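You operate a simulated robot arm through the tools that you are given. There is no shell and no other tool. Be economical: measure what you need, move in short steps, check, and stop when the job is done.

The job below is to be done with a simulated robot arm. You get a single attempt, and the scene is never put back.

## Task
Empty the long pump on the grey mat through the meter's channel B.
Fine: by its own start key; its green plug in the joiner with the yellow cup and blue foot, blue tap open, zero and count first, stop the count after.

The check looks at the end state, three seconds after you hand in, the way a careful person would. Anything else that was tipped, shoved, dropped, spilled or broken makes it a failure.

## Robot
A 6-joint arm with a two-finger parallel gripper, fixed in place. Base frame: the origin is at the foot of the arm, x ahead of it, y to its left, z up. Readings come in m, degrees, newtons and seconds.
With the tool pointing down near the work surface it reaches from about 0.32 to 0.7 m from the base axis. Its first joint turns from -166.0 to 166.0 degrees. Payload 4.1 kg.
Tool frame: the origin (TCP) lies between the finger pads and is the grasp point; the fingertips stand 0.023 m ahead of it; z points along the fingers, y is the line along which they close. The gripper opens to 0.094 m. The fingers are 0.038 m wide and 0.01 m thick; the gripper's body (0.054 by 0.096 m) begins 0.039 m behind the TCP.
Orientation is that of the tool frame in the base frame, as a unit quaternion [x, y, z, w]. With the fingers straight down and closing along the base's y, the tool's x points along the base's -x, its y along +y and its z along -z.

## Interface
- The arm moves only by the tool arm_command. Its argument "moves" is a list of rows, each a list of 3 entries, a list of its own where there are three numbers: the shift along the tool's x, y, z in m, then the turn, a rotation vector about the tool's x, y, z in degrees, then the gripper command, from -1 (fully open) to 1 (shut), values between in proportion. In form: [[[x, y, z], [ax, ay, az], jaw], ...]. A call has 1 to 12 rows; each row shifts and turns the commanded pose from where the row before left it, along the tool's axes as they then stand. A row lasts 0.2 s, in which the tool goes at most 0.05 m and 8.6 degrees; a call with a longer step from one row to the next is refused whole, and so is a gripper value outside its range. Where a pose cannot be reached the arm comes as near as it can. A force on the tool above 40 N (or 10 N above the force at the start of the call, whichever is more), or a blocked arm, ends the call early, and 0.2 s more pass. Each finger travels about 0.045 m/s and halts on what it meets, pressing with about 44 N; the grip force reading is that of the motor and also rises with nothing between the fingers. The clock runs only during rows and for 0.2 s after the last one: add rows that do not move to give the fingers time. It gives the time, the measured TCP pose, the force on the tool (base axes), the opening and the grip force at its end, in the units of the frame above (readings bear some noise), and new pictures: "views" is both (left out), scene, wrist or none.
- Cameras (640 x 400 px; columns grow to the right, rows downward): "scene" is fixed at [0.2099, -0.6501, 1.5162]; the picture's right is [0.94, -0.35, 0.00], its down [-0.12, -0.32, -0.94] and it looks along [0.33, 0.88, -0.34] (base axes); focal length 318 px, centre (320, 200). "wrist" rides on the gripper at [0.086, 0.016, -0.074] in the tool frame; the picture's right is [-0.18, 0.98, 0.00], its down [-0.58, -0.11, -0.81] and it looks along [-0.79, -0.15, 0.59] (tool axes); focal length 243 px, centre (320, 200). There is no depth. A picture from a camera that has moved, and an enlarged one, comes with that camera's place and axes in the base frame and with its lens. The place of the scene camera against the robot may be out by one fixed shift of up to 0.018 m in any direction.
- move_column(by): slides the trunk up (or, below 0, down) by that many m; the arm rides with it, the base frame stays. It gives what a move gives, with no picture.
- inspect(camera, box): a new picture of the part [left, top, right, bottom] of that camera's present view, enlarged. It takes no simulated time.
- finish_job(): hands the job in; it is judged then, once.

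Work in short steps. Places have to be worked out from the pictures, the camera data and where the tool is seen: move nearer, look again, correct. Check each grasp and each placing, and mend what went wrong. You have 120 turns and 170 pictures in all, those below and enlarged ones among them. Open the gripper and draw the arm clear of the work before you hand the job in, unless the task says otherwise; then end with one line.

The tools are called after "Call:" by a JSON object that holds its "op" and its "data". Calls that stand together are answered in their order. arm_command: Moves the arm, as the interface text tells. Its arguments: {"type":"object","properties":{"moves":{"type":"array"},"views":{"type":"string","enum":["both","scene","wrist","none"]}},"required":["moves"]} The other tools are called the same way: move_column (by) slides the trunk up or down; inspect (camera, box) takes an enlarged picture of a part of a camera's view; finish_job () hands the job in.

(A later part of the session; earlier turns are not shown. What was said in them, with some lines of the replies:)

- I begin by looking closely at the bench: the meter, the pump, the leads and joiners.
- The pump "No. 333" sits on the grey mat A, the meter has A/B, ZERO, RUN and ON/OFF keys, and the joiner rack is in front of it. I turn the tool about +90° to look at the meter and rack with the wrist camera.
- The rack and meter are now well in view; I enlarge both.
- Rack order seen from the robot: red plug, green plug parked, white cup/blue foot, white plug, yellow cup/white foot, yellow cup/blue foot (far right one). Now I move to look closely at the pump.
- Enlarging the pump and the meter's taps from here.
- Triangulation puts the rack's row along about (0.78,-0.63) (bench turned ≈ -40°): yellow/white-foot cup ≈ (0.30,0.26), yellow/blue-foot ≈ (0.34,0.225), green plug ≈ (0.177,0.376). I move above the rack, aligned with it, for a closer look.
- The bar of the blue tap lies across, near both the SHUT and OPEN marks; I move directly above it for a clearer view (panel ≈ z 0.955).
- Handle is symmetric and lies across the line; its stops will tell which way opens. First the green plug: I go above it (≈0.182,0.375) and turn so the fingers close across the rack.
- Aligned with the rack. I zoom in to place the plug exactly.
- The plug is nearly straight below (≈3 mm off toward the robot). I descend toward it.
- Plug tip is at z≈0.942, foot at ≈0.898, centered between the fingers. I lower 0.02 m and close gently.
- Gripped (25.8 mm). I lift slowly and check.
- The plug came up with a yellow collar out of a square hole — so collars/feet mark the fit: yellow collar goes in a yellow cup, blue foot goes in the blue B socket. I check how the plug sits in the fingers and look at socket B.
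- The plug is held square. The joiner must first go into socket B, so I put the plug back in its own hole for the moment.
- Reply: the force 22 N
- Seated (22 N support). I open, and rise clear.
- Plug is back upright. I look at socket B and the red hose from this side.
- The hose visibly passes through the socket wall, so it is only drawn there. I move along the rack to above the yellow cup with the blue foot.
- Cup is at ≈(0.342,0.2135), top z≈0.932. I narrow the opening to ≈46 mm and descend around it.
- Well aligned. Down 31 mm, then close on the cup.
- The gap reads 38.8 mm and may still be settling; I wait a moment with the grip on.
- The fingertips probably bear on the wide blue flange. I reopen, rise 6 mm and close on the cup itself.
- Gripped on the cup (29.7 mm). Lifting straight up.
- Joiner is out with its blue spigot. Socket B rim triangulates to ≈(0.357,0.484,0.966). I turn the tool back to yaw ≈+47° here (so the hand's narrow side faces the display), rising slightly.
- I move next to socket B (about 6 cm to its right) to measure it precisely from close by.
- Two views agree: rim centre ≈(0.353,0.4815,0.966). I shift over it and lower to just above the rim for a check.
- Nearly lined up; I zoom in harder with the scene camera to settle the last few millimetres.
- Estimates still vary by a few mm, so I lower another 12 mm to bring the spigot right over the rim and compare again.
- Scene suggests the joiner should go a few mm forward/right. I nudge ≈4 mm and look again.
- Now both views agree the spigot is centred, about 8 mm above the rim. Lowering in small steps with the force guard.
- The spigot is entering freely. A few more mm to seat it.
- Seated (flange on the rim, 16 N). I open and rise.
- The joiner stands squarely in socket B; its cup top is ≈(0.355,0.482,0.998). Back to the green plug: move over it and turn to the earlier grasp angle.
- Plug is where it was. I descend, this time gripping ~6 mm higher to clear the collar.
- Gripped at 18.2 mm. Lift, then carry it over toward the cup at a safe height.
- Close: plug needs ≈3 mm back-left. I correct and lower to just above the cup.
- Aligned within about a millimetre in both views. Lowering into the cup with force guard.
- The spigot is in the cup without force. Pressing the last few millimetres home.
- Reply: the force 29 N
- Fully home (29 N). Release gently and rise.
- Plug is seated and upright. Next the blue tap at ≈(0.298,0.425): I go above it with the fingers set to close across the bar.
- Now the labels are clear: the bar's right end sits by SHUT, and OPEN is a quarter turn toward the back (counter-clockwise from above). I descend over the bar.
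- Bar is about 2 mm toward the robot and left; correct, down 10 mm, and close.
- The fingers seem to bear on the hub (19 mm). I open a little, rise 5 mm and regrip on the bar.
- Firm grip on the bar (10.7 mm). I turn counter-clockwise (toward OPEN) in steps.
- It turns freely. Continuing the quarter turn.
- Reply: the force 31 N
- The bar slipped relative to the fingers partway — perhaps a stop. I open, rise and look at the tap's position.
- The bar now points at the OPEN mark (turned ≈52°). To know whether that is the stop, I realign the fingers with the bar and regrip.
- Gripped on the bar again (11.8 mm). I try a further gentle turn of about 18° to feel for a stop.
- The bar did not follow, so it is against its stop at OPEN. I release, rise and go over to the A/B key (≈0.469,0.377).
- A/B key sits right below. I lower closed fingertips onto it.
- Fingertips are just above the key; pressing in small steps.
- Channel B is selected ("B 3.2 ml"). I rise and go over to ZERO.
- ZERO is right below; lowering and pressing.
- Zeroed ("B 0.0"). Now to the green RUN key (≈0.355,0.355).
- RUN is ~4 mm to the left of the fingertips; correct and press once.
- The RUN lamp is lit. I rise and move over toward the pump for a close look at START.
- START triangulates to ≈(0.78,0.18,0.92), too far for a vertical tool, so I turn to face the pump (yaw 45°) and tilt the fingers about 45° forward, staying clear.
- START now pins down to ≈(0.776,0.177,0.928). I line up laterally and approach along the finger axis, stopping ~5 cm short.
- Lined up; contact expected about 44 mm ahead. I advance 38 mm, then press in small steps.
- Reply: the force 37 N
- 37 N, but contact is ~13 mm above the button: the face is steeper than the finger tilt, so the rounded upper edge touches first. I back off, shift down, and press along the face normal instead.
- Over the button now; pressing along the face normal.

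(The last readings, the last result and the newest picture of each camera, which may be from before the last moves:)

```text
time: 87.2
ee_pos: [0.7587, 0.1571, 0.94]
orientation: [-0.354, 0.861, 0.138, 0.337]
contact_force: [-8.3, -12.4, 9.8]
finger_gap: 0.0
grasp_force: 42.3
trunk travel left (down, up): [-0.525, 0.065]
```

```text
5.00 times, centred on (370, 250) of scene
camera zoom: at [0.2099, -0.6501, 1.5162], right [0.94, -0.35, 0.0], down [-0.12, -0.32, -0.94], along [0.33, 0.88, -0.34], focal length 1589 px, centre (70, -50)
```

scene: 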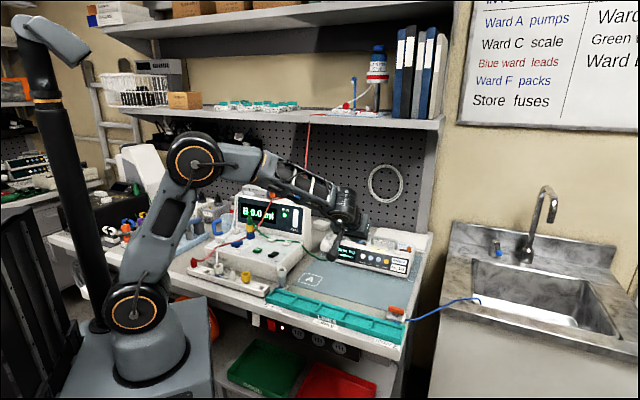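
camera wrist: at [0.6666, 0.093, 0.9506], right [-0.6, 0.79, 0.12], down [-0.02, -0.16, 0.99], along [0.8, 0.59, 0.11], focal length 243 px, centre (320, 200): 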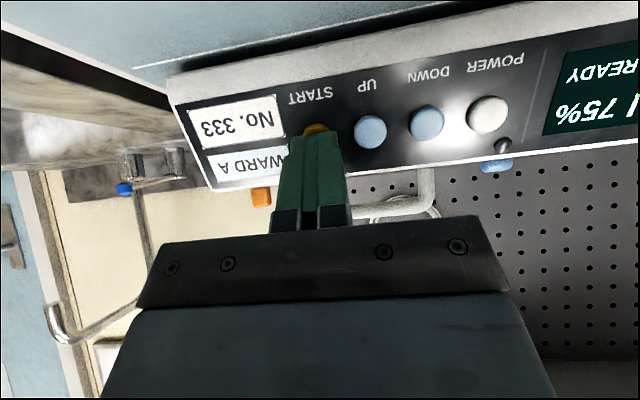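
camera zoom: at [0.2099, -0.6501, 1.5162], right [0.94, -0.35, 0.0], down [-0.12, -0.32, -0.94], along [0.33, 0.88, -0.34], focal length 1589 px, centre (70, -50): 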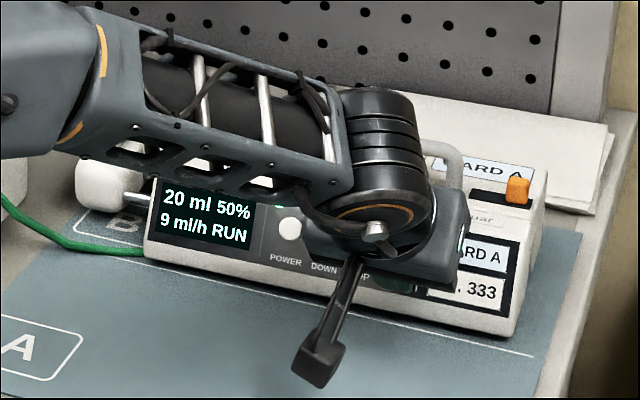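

The pump is running (now 50 %). I back off and watch both the pump and the meter.

Call:
{"op": "arm_command", "data": {"moves": [[[0, 0, -0.02], [0, 0, 0], 1], [[0, 0, -0.04], [0, 0, 0], 1], [[0, 0, -0.04], [0, 0, 0], 1], [[0, 0, -0.04], [0, 0, 0], 1], [[0, 0, -0.04], [0, 0, 0], 1]], "views": "none"}}

Call:
{"op": "inspect", "data": {"camera": "scene", "box": [225, 190, 425, 290]}}

```text
time: 88.4
ee_pos: [0.6698, 0.074, 1.0707]
orientation: [-0.356, 0.862, 0.138, 0.335]
contact_force: [0.5, 0.2, -0.4]
finger_gap: 0.0002
grasp_force: 42.4
trunk travel left (down, up): [-0.525, 0.065]
```

```text
3.20 times, centred on (325, 240) of scene
camera zoom: at [0.2099, -0.6501, 1.5162], right [0.94, -0.35, 0.0], down [-0.12, -0.32, -0.94], along [0.33, 0.88, -0.34], focal length 1017 px, centre (304, 72)
```

zoom: 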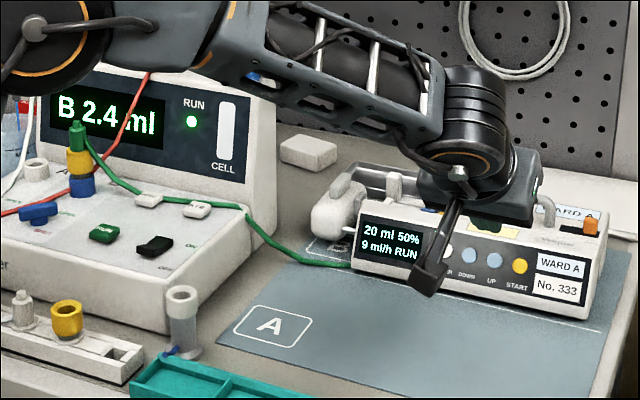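

The meter counts (B 2.4 ml). While it runs I straighten the tool and return toward the RUN key.

Call:
{"op": "arm_command", "data": {"moves": [[[0, 0, -0.02], [0, 8.5, 0], 1], [[0, 0, -0.02], [0, 8.5, 0], 1], [[0, 0, 0], [0, 8.5, 0], 1], [[0, 0, 0], [0, 8.5, 0], 1], [[0, 0, 0], [0, 8.5, 0], 1], [[0, 0, 0], [0, 0, 8.2], 1], [[0, 0, 0], [0, 0, 8.2], 1], [[0, 0, 0], [0, 0, 0], 1]], "views": "none"}}

Call:
{"op": "inspect", "data": {"camera": "scene", "box": [225, 190, 425, 290]}}

```text
time: 90.2
ee_pos: [0.6554, 0.0573, 1.1021]
orientation: [-0.245, 0.97, 0.0, 0.0]
contact_force: [-0.1, -0.1, 0.2]
finger_gap: 0.0
grasp_force: 42.8
trunk travel left (down, up): [-0.525, 0.065]
```

```text
3.20 times, centred on (325, 240) of scene
camera zoom: at [0.2099, -0.6501, 1.5162], right [0.94, -0.35, 0.0], down [-0.12, -0.32, -0.94], along [0.33, 0.88, -0.34], focal length 1017 px, centre (304, 72)
```

zoom: 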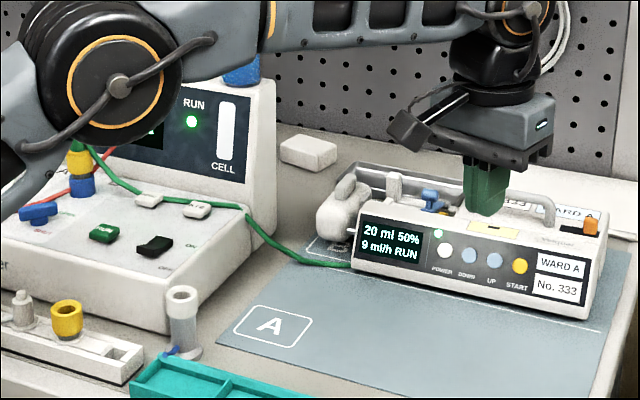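

Call:
{"op": "arm_command", "data": {"moves": [[[0.0133, 0.0453, 0], [0, 0, 0], 1], [[0.0133, 0.0453, 0], [0, 0, 0], 1], [[0.0133, 0.0453, 0], [0, 0, 0], 1], [[0.0133, 0.0453, 0], [0, 0, 0], 1], [[0.0133, 0.0453, 0], [0, 0, 0], 1], [[0.0133, 0.0453, 0], [0, 0, 0], 1], [[0.0133, 0.0453, 0], [0, 0, 0], 1], [[0.0133, 0.0453, 0], [0, 0, 0], 1], [[0.0133, 0.0453, 0], [0, 0, 0], 1], [[0, 0, 0.03], [0, 0, 0], 1], [[0, 0, 0.03], [0, 0, 0], 1], [[0, 0, 0], [0, 0, 0], 1]], "views": "none"}}

Call:
{"op": "inspect", "data": {"camera": "scene", "box": [225, 190, 425, 290]}}

Call:
{"op": "inspect", "data": {"camera": "wrist", "box": [230, 20, 430, 150]}}

```text
time: 92.8
ee_pos: [0.3551, 0.3596, 1.0416]
orientation: [-0.246, 0.969, 0.0, 0.001]
contact_force: [0.5, 0.3, 0.0]
finger_gap: 0.0001
grasp_force: 42.3
trunk travel left (down, up): [-0.525, 0.065]
```

```text
3.20 times, centred on (325, 240) of scene
camera zoom: at [0.2099, -0.6501, 1.5162], right [0.94, -0.35, 0.0], down [-0.12, -0.32, -0.94], along [0.33, 0.88, -0.34], focal length 1017 px, centre (304, 72)
```

zoom: 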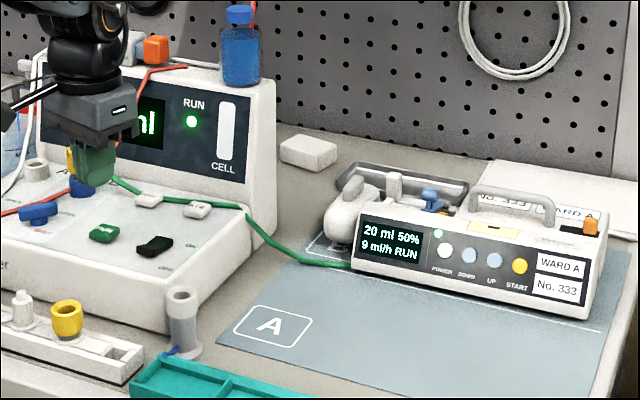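

```text
3.08 times, centred on (330, 85) of wrist
camera zoom: at [0.2706, 0.3328, 1.1171], right [-0.31, 0.95, 0.0], down [0.56, 0.18, 0.81], along [0.77, 0.25, -0.59], focal length 746 px, centre (289, 554)
```

zoom: 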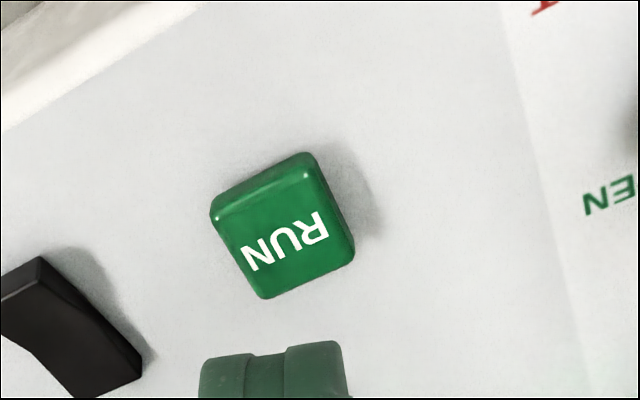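

The hand hides the display; I draw back ~8 cm and wait.

Call:
{"op": "arm_command", "data": {"moves": [[[0.04, 0, 0], [0, 0, 0], 1], [[0.04, 0, 0], [0, 0, 0], 1], [[0, 0, 0], [0, 0, 0], 1], [[0, 0, 0], [0, 0, 0], 1], [[0, 0, 0], [0, 0, 0], 1], [[0, 0, 0], [0, 0, 0], 1], [[0, 0, 0], [0, 0, 0], 1], [[0, 0, 0], [0, 0, 0], 1], [[0, 0, 0], [0, 0, 0], 1], [[0, 0, 0], [0, 0, 0], 1], [[0, 0, 0], [0, 0, 0], 1], [[0, 0, 0], [0, 0, 0], 1]], "views": "none"}}

Call:
{"op": "inspect", "data": {"camera": "scene", "box": [225, 190, 425, 290]}}

```text
time: 95.4
ee_pos: [0.2853, 0.3194, 1.0416]
orientation: [-0.246, 0.969, 0.0, -0.001]
contact_force: [-0.2, 0.2, 0.0]
finger_gap: 0.0
grasp_force: 42.6
trunk travel left (down, up): [-0.525, 0.065]
```

```text
3.20 times, centred on (325, 240) of scene
camera zoom: at [0.2099, -0.6501, 1.5162], right [0.94, -0.35, 0.0], down [-0.12, -0.32, -0.94], along [0.33, 0.88, -0.34], focal length 1017 px, centre (304, 72)
```

zoom: 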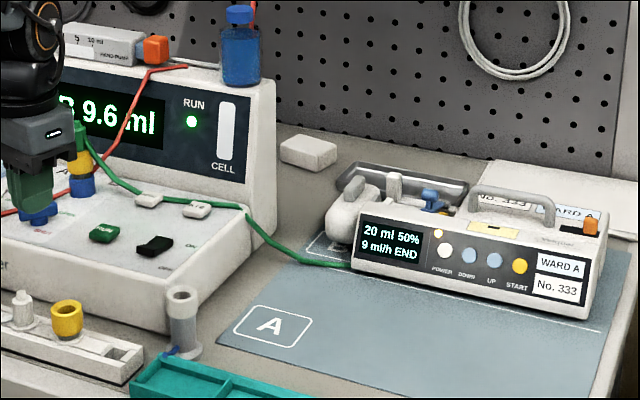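

The pump shows END and the meter 9.6 ml. I check the syringe and whether the count is stable.

Call:
{"op": "arm_command", "data": {"moves": [[[0, 0, 0], [0, 0, 0], 1], [[0, 0, 0], [0, 0, 0], 1], [[0, 0, 0], [0, 0, 0], 1], [[0, 0, 0], [0, 0, 0], 1]], "views": "none"}}

Call:
{"op": "inspect", "data": {"camera": "scene", "box": [310, 220, 420, 285]}}

Call:
{"op": "inspect", "data": {"camera": "scene", "box": [215, 190, 315, 265]}}

```text
time: 96.4
ee_pos: [0.2837, 0.3209, 1.041]
orientation: [-0.246, 0.969, 0.0, 0.001]
contact_force: [-0.8, 0.3, -0.3]
finger_gap: 0.0002
grasp_force: 42.6
trunk travel left (down, up): [-0.525, 0.065]
```

```text
5.82 times, centred on (365, 252) of scene
camera zoom: at [0.2099, -0.6501, 1.5162], right [0.94, -0.35, 0.0], down [-0.12, -0.32, -0.94], along [0.33, 0.88, -0.34], focal length 1849 px, centre (58, -106)
```

zoom: 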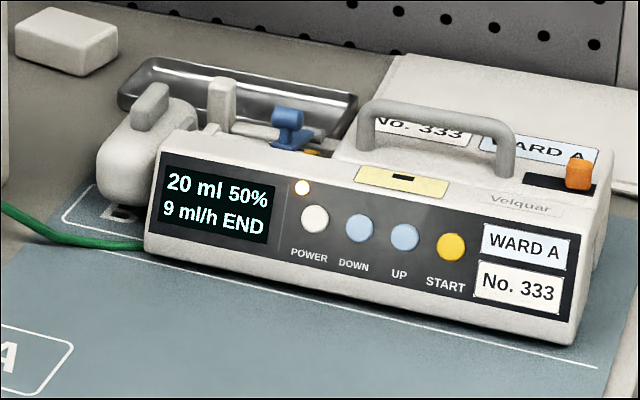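

```text
5.33 times, centred on (265, 228) of scene
camera zoom: at [0.2099, -0.6501, 1.5162], right [0.94, -0.35, 0.0], down [-0.12, -0.32, -0.94], along [0.33, 0.88, -0.34], focal length 1695 px, centre (613, 53)
```

zoom: 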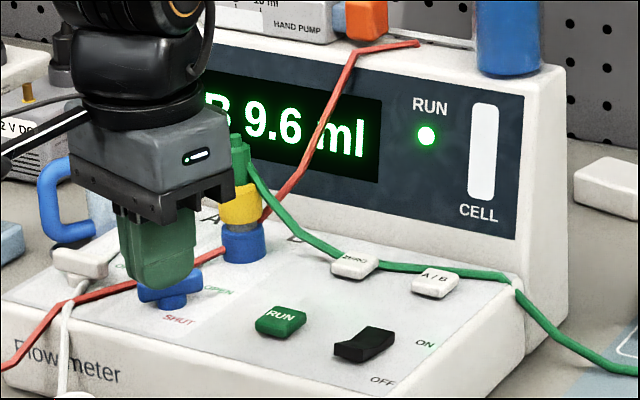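

Stable at 9.6 ml with the plunger home. Back to RUN to stop the count with one press.

Call:
{"op": "arm_command", "data": {"moves": [[[-0.0406, -0.0006, 0], [0, 0, 0], 1], [[-0.0406, -0.0006, 0], [0, 0, 0], 1], [[0, 0, 0], [0, 0, 0], 1], [[0, 0, 0.025], [0, 0, 0], 1], [[0, 0, 0.022], [0, 0, 0], 1], [[0, 0, 0.004], [0, 0, 0], 1], [[0, 0, 0.004], [0, 0, 0], 1], [[0, 0, 0.004], [0, 0, 0], 1], [[0, 0, 0.003], [0, 0, 0], 1], [[0, 0, 0.002], [0, 0, 0], 1]], "views": "none"}}

Call:
{"op": "inspect", "data": {"camera": "scene", "box": [215, 190, 315, 265]}}

```text
time: 98.6
ee_pos: [0.3567, 0.3573, 0.9801]
orientation: [-0.245, 0.969, 0.001, 0.001]
contact_force: [-0.6, 0.4, 10.4]
finger_gap: 0.0
grasp_force: 42.6
trunk travel left (down, up): [-0.525, 0.065]
```

```text
5.33 times, centred on (265, 228) of scene
camera zoom: at [0.2099, -0.6501, 1.5162], right [0.94, -0.35, 0.0], down [-0.12, -0.32, -0.94], along [0.33, 0.88, -0.34], focal length 1695 px, centre (613, 53)
```

zoom: 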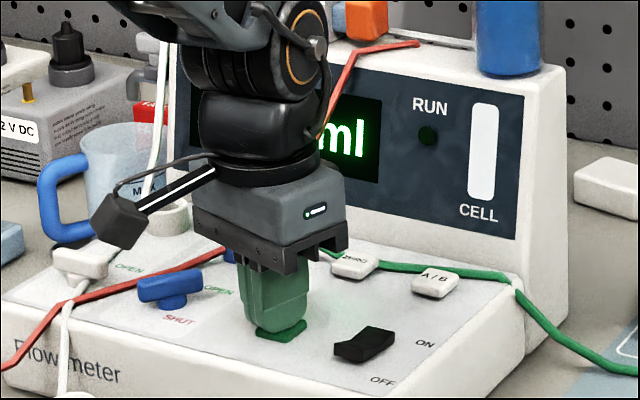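

RUN lamp is off. I rise clear, open the gripper and draw the arm back for a last check.

Call:
{"op": "arm_command", "data": {"moves": [[[0, 0, -0.03], [0, 0, 0], 1], [[0, 0, -0.045], [0, 0, 0], 1], [[0, 0, -0.045], [0, 0, 0], 0], [[0.01, 0, -0.045], [0, 0, 0], -1], [[0.02, -0.04, -0.02], [0, 0, 0], -1], [[0.02, -0.04, -0.02], [0, 0, 0], -1], [[0, -0.045, 0], [0, 0, 0], -1], [[0, -0.045, 0], [0, 0, 0], -1], [[0, 0, 0], [0, 0, 0], -1], [[0, 0, 0], [0, 0, 0], -1]], "views": "scene"}}

Call:
{"op": "inspect", "data": {"camera": "scene", "box": [185, 180, 325, 300]}}

Call:
{"op": "inspect", "data": {"camera": "scene", "box": [300, 210, 440, 340]}}

```text
time: 100.8
ee_pos: [0.3939, 0.1839, 1.1828]
orientation: [-0.246, 0.969, 0.0, 0.0]
contact_force: [0.3, 0.4, 0.0]
finger_gap: 0.094
grasp_force: 0.0
trunk travel left (down, up): [-0.525, 0.065]
```

scene: 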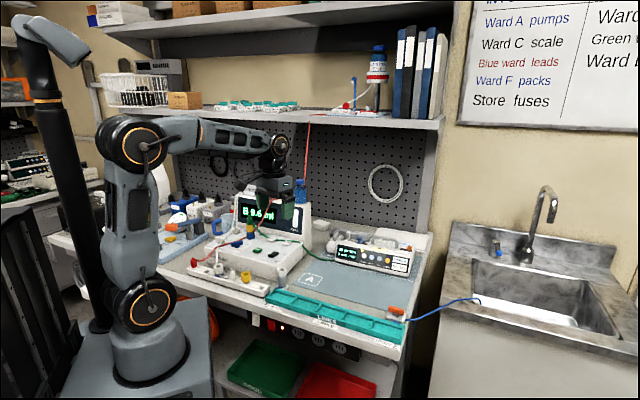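

```text
3.33 times, centred on (255, 240) of scene
camera zoom: at [0.2099, -0.6501, 1.5162], right [0.94, -0.35, 0.0], down [-0.12, -0.32, -0.94], along [0.33, 0.88, -0.34], focal length 1059 px, centre (537, 67)
```

zoom: 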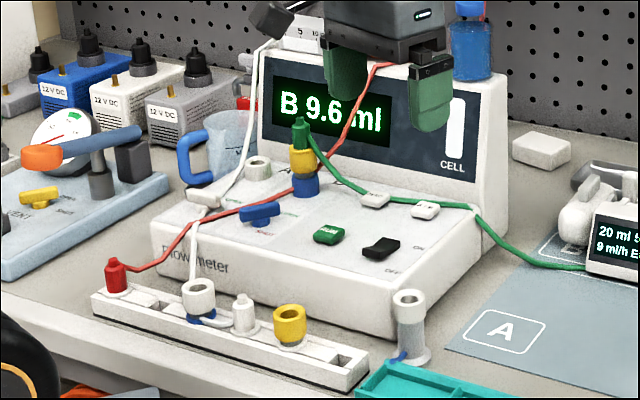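

```text
3.08 times, centred on (370, 275) of scene
camera zoom: at [0.2099, -0.6501, 1.5162], right [0.94, -0.35, 0.0], down [-0.12, -0.32, -0.94], along [0.33, 0.88, -0.34], focal length 978 px, centre (166, -31)
```

zoom: 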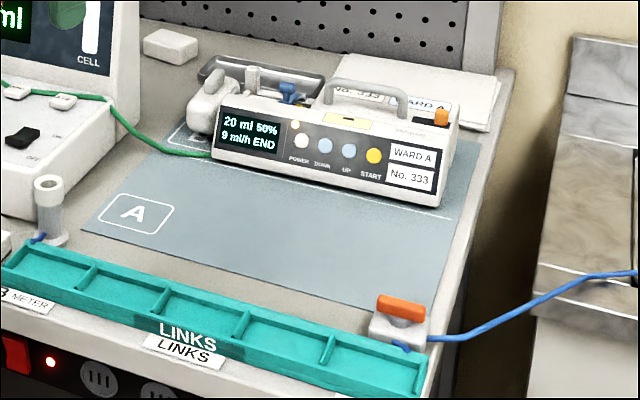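

B reads 9.6 ml with the RUN lamp off and the pump shows END. The plug and joiner are seated, the blue tap is at OPEN, and the arm is clear with the gripper open. Handing in.

Call:
{"op": "finish_job", "data": {}}

```text
The job is handed in.
```

I emptied the long pump on the grey mat through the meter's channel B. The pump shows END, the meter reads B 9.6 ml and its count is stopped. My first try at the start key landed high on the pump's face and may have moved the pump 2–3 mm.
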